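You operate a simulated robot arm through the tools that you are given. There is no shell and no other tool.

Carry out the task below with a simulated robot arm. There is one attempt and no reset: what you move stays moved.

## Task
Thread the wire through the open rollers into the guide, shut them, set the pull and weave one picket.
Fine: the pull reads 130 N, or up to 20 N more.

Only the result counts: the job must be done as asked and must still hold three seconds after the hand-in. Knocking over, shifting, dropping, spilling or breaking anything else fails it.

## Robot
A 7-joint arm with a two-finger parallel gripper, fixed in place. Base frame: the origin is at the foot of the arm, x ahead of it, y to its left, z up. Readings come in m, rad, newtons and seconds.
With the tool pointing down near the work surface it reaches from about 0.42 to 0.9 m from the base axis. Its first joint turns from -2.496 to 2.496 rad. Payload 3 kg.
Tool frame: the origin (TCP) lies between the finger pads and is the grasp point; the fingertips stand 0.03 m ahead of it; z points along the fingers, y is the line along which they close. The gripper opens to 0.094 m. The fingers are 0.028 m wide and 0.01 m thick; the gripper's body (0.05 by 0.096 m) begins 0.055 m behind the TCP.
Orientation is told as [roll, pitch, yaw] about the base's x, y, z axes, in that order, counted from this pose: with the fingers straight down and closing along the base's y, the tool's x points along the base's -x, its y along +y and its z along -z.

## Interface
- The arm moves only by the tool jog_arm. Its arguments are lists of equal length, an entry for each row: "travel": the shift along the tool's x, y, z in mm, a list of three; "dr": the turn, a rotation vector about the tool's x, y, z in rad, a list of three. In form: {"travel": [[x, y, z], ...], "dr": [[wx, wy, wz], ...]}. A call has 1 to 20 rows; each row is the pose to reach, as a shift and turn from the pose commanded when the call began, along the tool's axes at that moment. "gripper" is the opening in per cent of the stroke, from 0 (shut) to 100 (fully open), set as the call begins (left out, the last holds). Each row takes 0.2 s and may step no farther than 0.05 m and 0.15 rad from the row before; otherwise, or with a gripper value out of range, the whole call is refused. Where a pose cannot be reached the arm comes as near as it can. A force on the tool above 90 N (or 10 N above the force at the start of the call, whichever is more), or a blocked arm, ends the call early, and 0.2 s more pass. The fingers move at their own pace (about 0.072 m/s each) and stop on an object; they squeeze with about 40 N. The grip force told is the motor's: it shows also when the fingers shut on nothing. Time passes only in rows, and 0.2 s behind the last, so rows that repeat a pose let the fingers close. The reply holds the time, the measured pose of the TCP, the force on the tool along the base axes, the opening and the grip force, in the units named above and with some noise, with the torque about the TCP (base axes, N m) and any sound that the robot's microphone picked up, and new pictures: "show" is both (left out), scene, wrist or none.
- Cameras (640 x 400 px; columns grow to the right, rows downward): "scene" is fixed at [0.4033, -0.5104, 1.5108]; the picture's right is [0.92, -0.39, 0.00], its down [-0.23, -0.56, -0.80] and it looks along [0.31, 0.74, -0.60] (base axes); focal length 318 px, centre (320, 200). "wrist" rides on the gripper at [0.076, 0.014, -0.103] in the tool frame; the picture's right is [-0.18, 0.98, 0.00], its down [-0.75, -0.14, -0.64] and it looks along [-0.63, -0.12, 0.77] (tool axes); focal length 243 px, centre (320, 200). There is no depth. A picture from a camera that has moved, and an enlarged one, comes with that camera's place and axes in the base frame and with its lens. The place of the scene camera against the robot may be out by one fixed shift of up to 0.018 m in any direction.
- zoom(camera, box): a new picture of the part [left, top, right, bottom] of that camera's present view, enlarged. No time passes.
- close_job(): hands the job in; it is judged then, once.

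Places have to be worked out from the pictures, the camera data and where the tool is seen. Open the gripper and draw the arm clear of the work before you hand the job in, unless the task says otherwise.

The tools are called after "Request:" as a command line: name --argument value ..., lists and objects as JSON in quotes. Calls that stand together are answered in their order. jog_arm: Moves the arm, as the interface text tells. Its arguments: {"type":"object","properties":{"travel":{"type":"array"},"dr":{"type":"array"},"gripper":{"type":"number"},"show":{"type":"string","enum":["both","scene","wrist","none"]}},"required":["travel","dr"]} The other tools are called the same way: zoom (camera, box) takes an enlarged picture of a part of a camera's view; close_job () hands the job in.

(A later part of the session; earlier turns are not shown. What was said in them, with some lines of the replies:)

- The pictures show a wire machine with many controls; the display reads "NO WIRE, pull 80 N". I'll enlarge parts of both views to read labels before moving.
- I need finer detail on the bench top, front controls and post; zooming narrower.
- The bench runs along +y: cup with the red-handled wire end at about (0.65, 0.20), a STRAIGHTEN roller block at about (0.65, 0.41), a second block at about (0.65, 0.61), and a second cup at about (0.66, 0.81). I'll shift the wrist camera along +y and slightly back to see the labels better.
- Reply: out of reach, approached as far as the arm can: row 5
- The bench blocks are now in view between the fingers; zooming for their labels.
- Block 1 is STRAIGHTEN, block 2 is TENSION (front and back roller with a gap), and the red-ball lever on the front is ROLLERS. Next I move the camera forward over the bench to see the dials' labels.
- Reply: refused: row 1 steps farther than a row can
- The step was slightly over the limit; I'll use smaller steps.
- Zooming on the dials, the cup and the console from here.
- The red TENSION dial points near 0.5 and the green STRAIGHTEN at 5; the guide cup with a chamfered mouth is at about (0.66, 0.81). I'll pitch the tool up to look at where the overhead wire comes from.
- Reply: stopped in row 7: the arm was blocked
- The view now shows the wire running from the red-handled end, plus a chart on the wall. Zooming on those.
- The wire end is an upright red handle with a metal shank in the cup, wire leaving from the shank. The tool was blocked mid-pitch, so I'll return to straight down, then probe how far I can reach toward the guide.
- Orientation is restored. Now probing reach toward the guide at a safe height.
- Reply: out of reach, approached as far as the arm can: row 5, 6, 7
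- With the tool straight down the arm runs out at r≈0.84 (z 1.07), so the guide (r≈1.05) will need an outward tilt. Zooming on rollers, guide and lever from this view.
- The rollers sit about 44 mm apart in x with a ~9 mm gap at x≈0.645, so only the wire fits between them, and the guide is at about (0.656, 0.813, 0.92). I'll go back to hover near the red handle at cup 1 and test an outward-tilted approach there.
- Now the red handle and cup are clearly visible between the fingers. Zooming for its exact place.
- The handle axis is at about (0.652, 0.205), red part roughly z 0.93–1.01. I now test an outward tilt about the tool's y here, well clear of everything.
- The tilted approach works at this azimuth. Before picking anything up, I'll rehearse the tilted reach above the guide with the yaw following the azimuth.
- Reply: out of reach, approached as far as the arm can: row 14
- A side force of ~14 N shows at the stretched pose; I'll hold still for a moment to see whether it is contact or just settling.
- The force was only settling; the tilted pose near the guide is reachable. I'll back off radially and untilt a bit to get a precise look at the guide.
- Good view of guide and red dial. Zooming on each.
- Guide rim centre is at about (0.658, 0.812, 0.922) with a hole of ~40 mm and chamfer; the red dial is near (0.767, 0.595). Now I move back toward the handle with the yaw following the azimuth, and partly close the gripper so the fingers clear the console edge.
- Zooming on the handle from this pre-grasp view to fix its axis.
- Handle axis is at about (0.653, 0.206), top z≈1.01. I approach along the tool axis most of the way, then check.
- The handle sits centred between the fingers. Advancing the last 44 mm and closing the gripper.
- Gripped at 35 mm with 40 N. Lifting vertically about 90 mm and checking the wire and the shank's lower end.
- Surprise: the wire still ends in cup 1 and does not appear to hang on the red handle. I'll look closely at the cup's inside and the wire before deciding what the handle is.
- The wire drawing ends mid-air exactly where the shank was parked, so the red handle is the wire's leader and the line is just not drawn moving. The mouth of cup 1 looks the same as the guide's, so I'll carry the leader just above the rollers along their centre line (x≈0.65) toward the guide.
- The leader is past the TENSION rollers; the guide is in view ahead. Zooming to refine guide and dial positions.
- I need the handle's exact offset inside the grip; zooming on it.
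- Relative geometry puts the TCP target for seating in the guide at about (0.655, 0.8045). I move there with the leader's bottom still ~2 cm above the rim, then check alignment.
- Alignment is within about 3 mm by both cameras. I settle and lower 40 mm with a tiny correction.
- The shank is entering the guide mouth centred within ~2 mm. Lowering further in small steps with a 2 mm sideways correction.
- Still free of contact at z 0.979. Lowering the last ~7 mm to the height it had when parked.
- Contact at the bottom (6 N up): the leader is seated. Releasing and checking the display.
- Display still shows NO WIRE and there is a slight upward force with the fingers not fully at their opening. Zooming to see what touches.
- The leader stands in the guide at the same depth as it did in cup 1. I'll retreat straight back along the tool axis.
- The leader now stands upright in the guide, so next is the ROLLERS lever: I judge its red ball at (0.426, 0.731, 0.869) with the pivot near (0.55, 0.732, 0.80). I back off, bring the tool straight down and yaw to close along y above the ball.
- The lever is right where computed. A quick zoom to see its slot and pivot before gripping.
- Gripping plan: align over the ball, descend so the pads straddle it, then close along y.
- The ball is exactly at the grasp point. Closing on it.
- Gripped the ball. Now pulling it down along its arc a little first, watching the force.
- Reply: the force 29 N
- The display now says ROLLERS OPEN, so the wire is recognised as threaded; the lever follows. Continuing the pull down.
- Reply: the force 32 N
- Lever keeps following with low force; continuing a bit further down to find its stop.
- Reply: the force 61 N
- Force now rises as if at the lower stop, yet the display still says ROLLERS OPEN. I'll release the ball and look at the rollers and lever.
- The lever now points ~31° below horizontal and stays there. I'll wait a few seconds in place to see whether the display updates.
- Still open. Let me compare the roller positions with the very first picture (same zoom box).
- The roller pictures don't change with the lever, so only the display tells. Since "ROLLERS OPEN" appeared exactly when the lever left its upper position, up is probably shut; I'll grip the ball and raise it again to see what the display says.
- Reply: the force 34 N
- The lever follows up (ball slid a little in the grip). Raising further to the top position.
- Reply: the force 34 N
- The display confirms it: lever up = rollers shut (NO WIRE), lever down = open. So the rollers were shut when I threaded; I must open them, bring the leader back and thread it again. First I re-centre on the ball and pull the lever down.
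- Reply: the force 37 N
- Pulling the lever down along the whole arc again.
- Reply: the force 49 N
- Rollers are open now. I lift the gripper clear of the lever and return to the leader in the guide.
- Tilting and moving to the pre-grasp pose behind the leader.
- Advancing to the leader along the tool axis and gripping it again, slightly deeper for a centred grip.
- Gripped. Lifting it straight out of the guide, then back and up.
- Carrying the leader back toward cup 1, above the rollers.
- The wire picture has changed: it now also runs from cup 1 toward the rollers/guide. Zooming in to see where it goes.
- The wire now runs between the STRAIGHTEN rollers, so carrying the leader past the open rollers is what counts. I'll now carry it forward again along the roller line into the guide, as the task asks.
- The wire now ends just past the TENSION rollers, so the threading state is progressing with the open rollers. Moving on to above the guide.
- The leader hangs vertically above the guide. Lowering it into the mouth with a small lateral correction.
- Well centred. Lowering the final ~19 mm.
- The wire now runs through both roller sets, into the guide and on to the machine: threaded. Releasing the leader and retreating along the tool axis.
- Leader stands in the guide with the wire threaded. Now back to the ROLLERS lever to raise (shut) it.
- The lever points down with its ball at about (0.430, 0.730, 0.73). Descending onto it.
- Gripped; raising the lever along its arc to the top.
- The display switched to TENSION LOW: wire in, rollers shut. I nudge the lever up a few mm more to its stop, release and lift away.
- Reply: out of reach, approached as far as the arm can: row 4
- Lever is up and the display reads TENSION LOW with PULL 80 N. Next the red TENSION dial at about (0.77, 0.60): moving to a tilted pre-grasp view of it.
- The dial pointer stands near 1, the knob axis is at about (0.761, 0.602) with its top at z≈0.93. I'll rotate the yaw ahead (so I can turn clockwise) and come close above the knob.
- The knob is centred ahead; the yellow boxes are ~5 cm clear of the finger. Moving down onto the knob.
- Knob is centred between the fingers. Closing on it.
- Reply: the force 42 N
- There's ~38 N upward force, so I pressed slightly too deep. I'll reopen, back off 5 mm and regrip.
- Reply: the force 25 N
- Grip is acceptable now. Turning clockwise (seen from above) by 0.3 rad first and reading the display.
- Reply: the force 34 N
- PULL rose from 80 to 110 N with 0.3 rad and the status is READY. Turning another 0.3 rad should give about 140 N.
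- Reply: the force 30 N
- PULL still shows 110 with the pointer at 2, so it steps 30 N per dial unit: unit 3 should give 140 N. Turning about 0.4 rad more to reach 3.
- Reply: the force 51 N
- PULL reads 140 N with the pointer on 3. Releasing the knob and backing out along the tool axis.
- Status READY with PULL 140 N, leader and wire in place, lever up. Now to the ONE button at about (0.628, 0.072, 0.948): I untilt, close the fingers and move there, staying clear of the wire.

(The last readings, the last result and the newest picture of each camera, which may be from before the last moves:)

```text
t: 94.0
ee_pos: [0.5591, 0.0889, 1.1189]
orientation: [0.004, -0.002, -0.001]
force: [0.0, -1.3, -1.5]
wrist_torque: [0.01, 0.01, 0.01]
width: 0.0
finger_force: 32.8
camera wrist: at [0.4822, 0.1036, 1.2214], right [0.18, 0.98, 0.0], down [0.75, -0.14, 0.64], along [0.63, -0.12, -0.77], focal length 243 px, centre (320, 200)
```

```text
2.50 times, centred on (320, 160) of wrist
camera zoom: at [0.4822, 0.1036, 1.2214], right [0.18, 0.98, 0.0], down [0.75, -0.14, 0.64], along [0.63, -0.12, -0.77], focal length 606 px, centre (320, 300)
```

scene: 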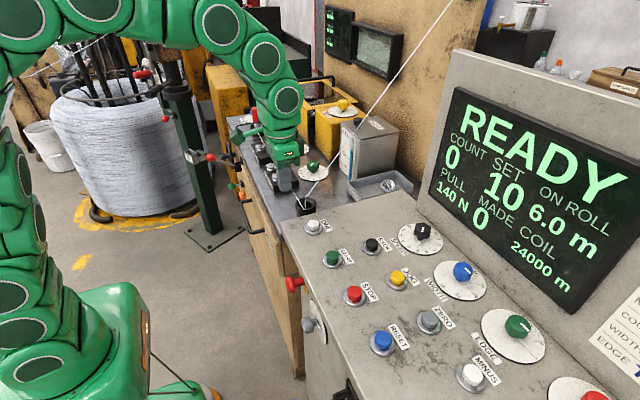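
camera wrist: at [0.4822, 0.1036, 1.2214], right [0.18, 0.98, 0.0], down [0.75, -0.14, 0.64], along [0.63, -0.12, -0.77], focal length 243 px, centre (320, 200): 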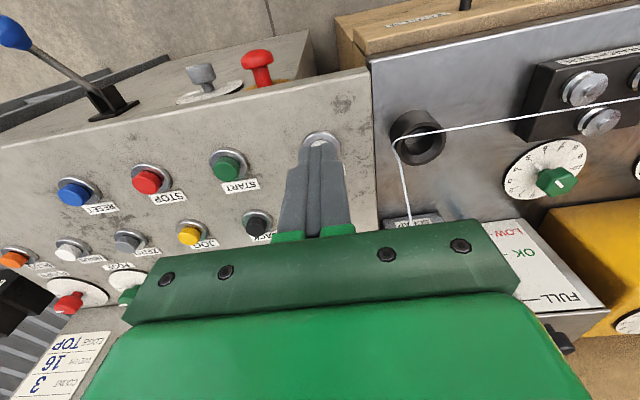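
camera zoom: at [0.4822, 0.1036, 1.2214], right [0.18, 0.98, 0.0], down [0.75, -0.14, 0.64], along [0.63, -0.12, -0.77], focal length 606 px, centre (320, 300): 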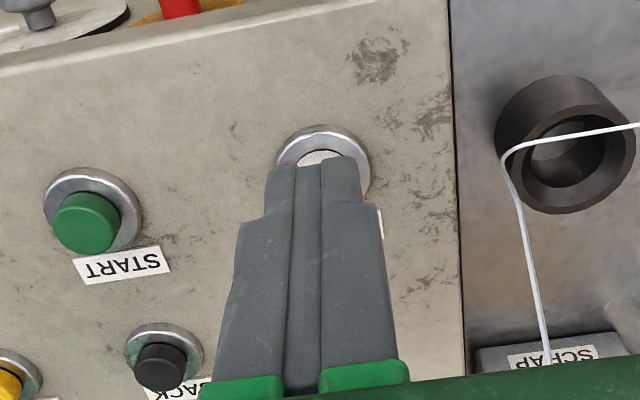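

The ONE button is right behind the fingertips in view. I shift slightly forward so it becomes fully visible and can be located.

Request:
jog_arm --travel '[[-22, -6, 0], [-45, -11, 0]]' --dr '[[0, 0, 0], [0, 0, 0]]' --show "wrist"

Request:
zoom --camera "wrist" --box '[240, 60, 400, 180]'

```text
t: 94.6
ee_pos: [0.606, 0.0801, 1.1198]
orientation: [0.004, 0.001, 0.002]
force: [0.6, -0.8, 0.3]
wrist_torque: [-0.03, 0.0, 0.0]
width: 0.0
finger_force: 33.0
camera wrist: at [0.5276, 0.0938, 1.2222], right [0.18, 0.98, 0.0], down [0.75, -0.14, 0.64], along [0.63, -0.12, -0.77], focal length 243 px, centre (320, 200)
```

wrist: 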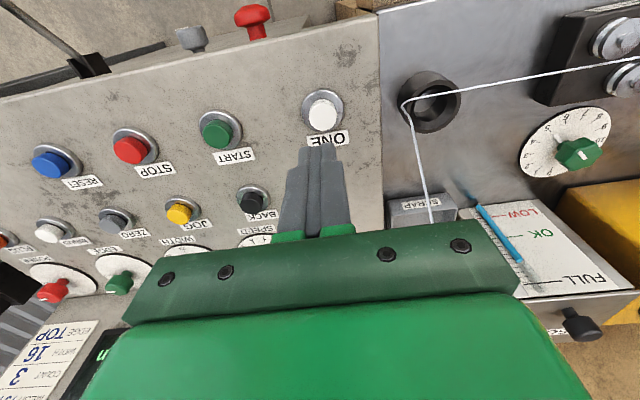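

```text
3.33 times, centred on (320, 120) of wrist
camera zoom: at [0.5276, 0.0938, 1.2222], right [0.18, 0.98, 0.0], down [0.75, -0.14, 0.64], along [0.63, -0.12, -0.77], focal length 809 px, centre (320, 467)
```

zoom: 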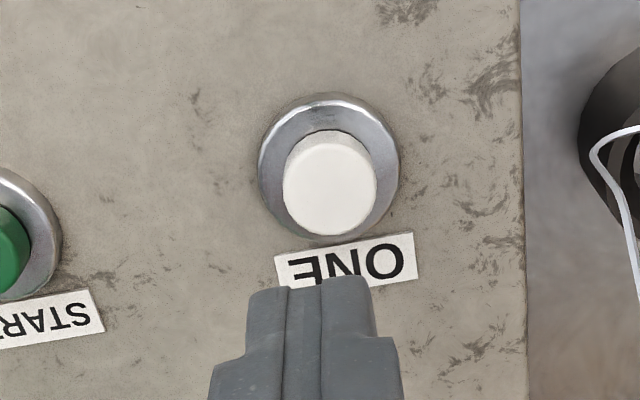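

ONE's cap is at about (0.624, 0.079) with its top near z≈0.96. Moving above it with closed fingertips, then creeping down.

Request:
jog_arm --travel '[[-9, -1, 35], [-18, -2, 70], [-18, -2, 100]]' --dr '[[0, 0, 0], [0, 0, 0], [0, 0, 0]]'

Request:
zoom --camera "scene" --box '[270, 180, 370, 260]'

Request:
zoom --camera "wrist" --box '[220, 60, 420, 220]'

```text
t: 95.4
ee_pos: [0.6223, 0.0787, 1.0185]
orientation: [0.003, -0.001, -0.001]
force: [0.2, 0.1, -0.2]
wrist_torque: [0.01, -0.03, 0.02]
width: 0.0
finger_force: 33.6
camera wrist: at [0.5458, 0.0917, 1.1203], right [0.18, 0.98, 0.0], down [0.75, -0.14, 0.64], along [0.63, -0.12, -0.77], focal length 243 px, centre (320, 200)
```

scene: 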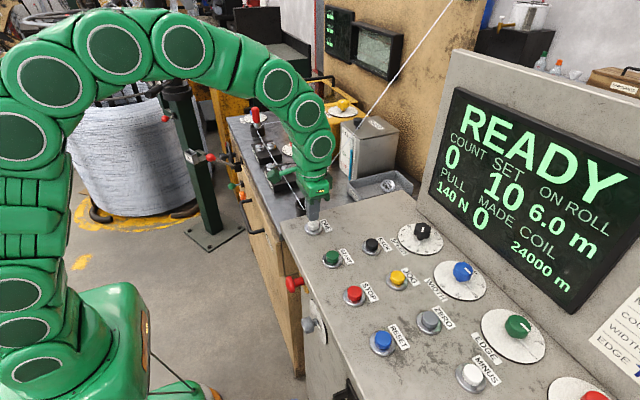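
wrist: 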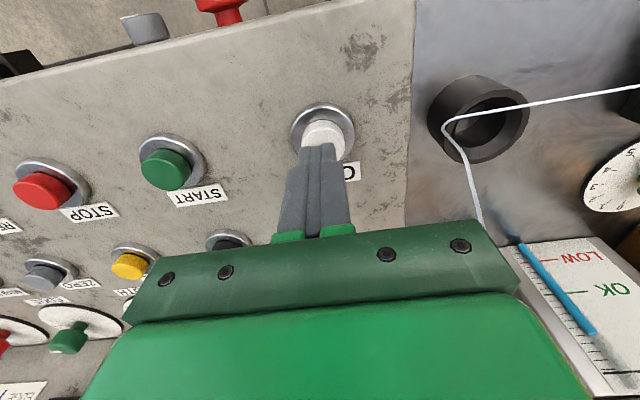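

```text
5.00 times, centred on (320, 220) of scene
camera zoom: at [0.4033, -0.5104, 1.5108], right [0.92, -0.39, 0.0], down [-0.23, -0.56, -0.8], along [0.31, 0.74, -0.6], focal length 1592 px, centre (320, 100)
```

zoom: 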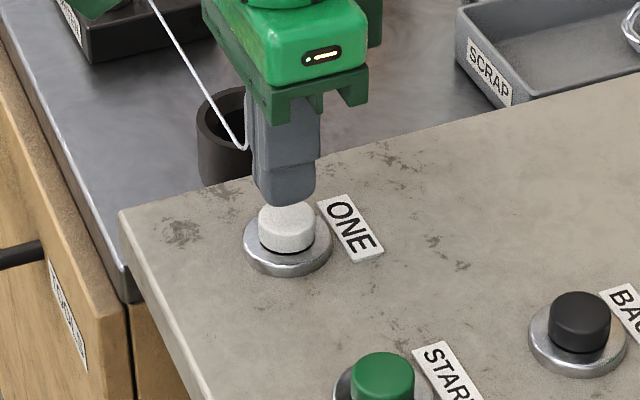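

```text
2.50 times, centred on (320, 140) of wrist
camera zoom: at [0.5458, 0.0917, 1.1203], right [0.18, 0.98, 0.0], down [0.75, -0.14, 0.64], along [0.63, -0.12, -0.77], focal length 606 px, centre (320, 350)
```

zoom: 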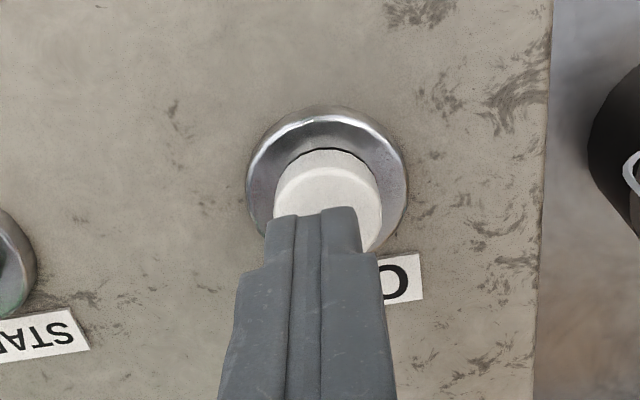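

Fingertips are just above the cap, ~4 mm to one side. Correcting and creeping down toward contact.

Request:
jog_arm --travel '[[-3, 4, 8], [-3, 4, 16], [-3, 4, 22]]' --dr '[[0, 0, 0], [0, 0, 0], [0, 0, 0]]' --show "scene"

Request:
zoom --camera "scene" --box '[270, 180, 370, 260]'

```text
t: 96.2
ee_pos: [0.6254, 0.0831, 0.9957]
orientation: [0.004, -0.001, 0.0]
force: [-3.6, -0.9, 6.0]
wrist_torque: [-0.07, 0.09, 0.03]
width: 0.0002
finger_force: 33.1
heard: click
```

scene: 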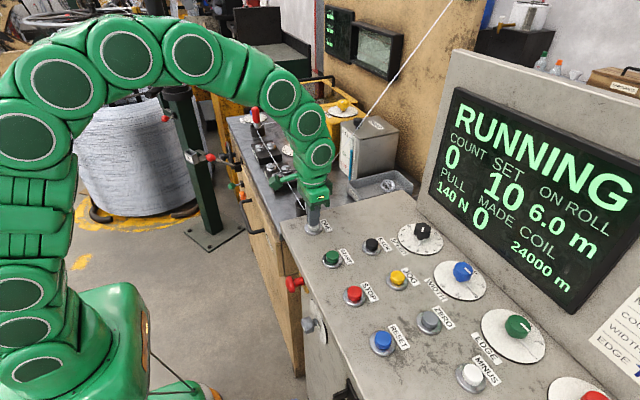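

```text
5.00 times, centred on (320, 220) of scene
camera zoom: at [0.4033, -0.5104, 1.5108], right [0.92, -0.39, 0.0], down [-0.23, -0.56, -0.8], along [0.31, 0.74, -0.6], focal length 1592 px, centre (320, 100)
```

zoom: 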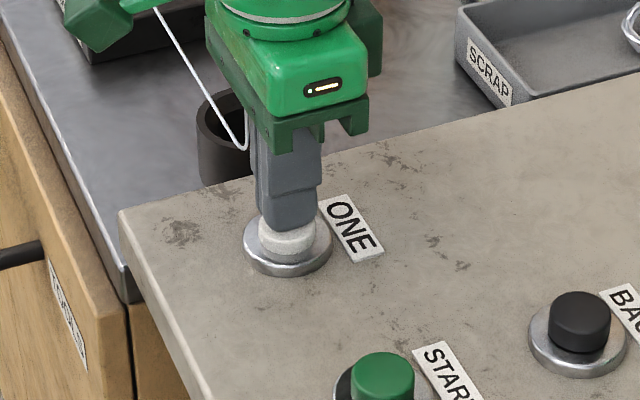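

A click was heard and the display shows RUNNING. Lifting straight off the button and waiting for the picket to finish.

Request:
jog_arm --travel '[[0, 0, -40], [0, 0, -85], [0, 0, -125], [0, 0, -125], [0, 0, -125], [0, 0, -125], [0, 0, -125], [0, 0, -125], [0, 0, -125], [0, 0, -125]]' --dr '[[0, 0, 0], [0, 0, 0], [0, 0, 0], [0, 0, 0], [0, 0, 0], [0, 0, 0], [0, 0, 0], [0, 0, 0], [0, 0, 0], [0, 0, 0]]' --show "scene"

Request:
zoom --camera "scene" --box '[420, 70, 640, 320]'

```text
t: 98.4
ee_pos: [0.6253, 0.0824, 1.1219]
orientation: [0.002, 0.0, 0.0]
force: [-0.2, -0.7, 0.3]
wrist_torque: [0.02, 0.0, -0.02]
width: 0.0001
finger_force: 32.9
```

scene: 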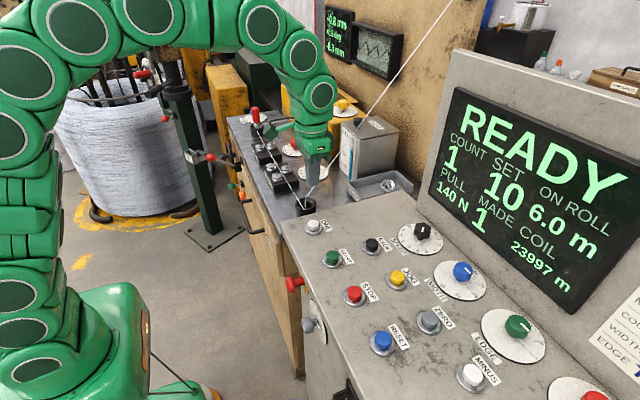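

```text
1.60 times, centred on (530, 195) of scene
camera zoom: at [0.4033, -0.5104, 1.5108], right [0.92, -0.39, 0.0], down [-0.23, -0.56, -0.8], along [0.31, 0.74, -0.6], focal length 509 px, centre (-16, 208)
```

zoom: 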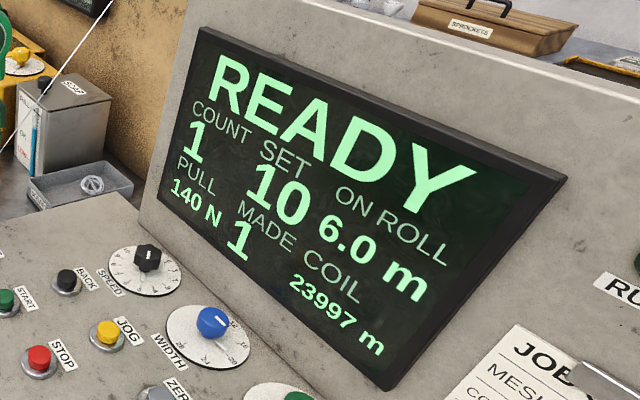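

COUNT 1, MADE 1, PULL 140 N, READY: one picket is woven. Drawing the arm clear and opening the gripper.

Request:
jog_arm --travel '[[29, 0, -21], [58, 20, -43], [88, 45, -64], [117, 70, -85], [146, 95, -107], [175, 118, -128], [175, 118, -128], [175, 118, -128]]' --dr '[[0, 0, 0], [0, 0, 0], [0, 0, 0], [0, 0, 0], [0, 0, 0], [0, 0, 0], [0, 0, 0], [0, 0, 0]]' --gripper 100

Request:
zoom --camera "scene" --box '[220, 90, 340, 220]'

Request:
zoom --camera "scene" --box '[420, 70, 640, 320]'

```text
t: 100.2
ee_pos: [0.4508, 0.201, 1.2508]
orientation: [0.004, -0.002, 0.001]
force: [0.1, 0.3, 0.1]
wrist_torque: [0.0, -0.02, 0.01]
width: 0.0941
finger_force: 0.1
camera wrist: at [0.3741, 0.215, 1.3539], right [0.18, 0.98, 0.0], down [0.75, -0.14, 0.64], along [0.63, -0.12, -0.77], focal length 243 px, centre (320, 200)
```

scene: 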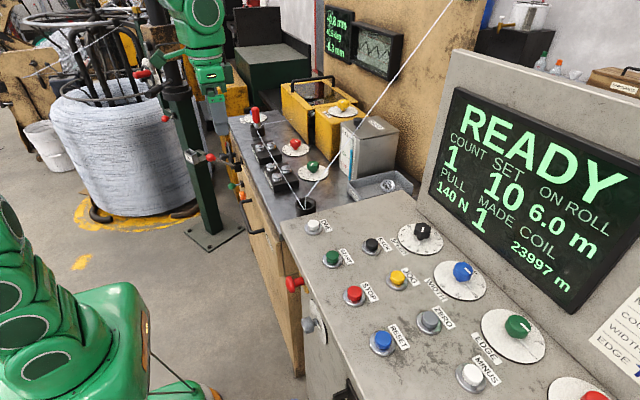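
wrist: 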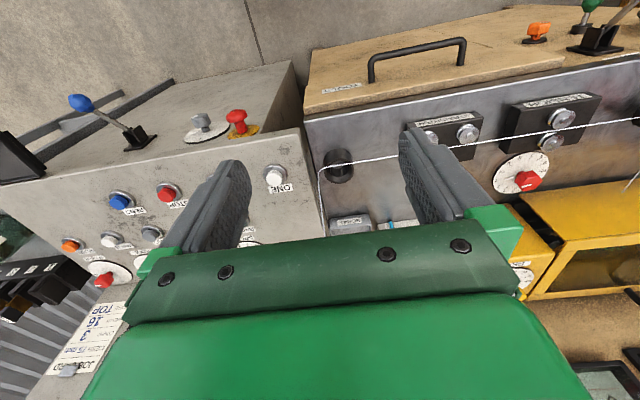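

```text
3.08 times, centred on (280, 155) of scene
camera zoom: at [0.4033, -0.5104, 1.5108], right [0.92, -0.39, 0.0], down [-0.23, -0.56, -0.8], along [0.31, 0.74, -0.6], focal length 980 px, centre (443, 338)
```

zoom: 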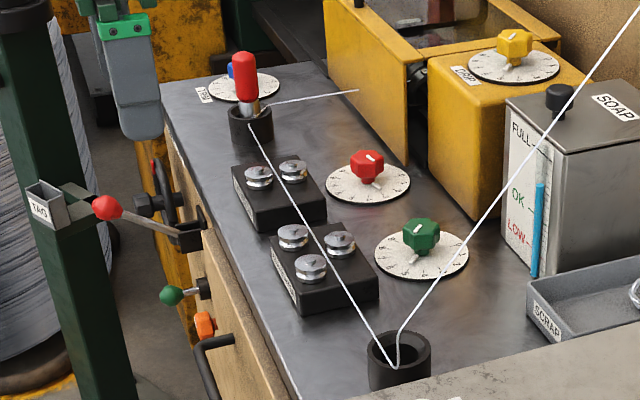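

```text
1.60 times, centred on (530, 195) of scene
camera zoom: at [0.4033, -0.5104, 1.5108], right [0.92, -0.39, 0.0], down [-0.23, -0.56, -0.8], along [0.31, 0.74, -0.6], focal length 509 px, centre (-16, 208)
```

zoom: 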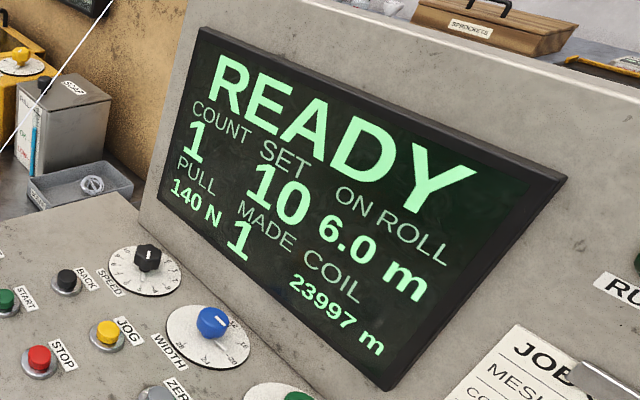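

The wire runs through both roller sets into the guide and the rollers are shut. The display reads PULL 140 N, COUNT 1 and MADE 1, and the arm is clear with the gripper open. Handing in.

Request:
close_job

```text
The job is handed in.
```

The job is handed in. The wire runs through the rollers into the guide, the rollers are shut, the pull reads 140 N, and one picket is woven. At hand-in the display read READY, COUNT 1, MADE 1. The arm was clear of the work with the gripper open.

- **Threading took two tries:** I first threaded the wire while the rollers were still shut, because I took the lever's upper position for open. I opened the rollers, carried the red-handled wire end back past them and threaded it again. The wire then showed through both roller sets and into the guide.
- **Rollers:** the ROLLERS lever is back up, which the display treats as shut.
- **Pull:** I set it with the red TENSION dial, which moves in steps of 30 N per mark. It now stands on 3.
- **Picket:** I pressed ONE once. The machine clicked, ran and returned to READY.

I did not see anything else knocked or shifted. The result of the judging has not been shown to me.
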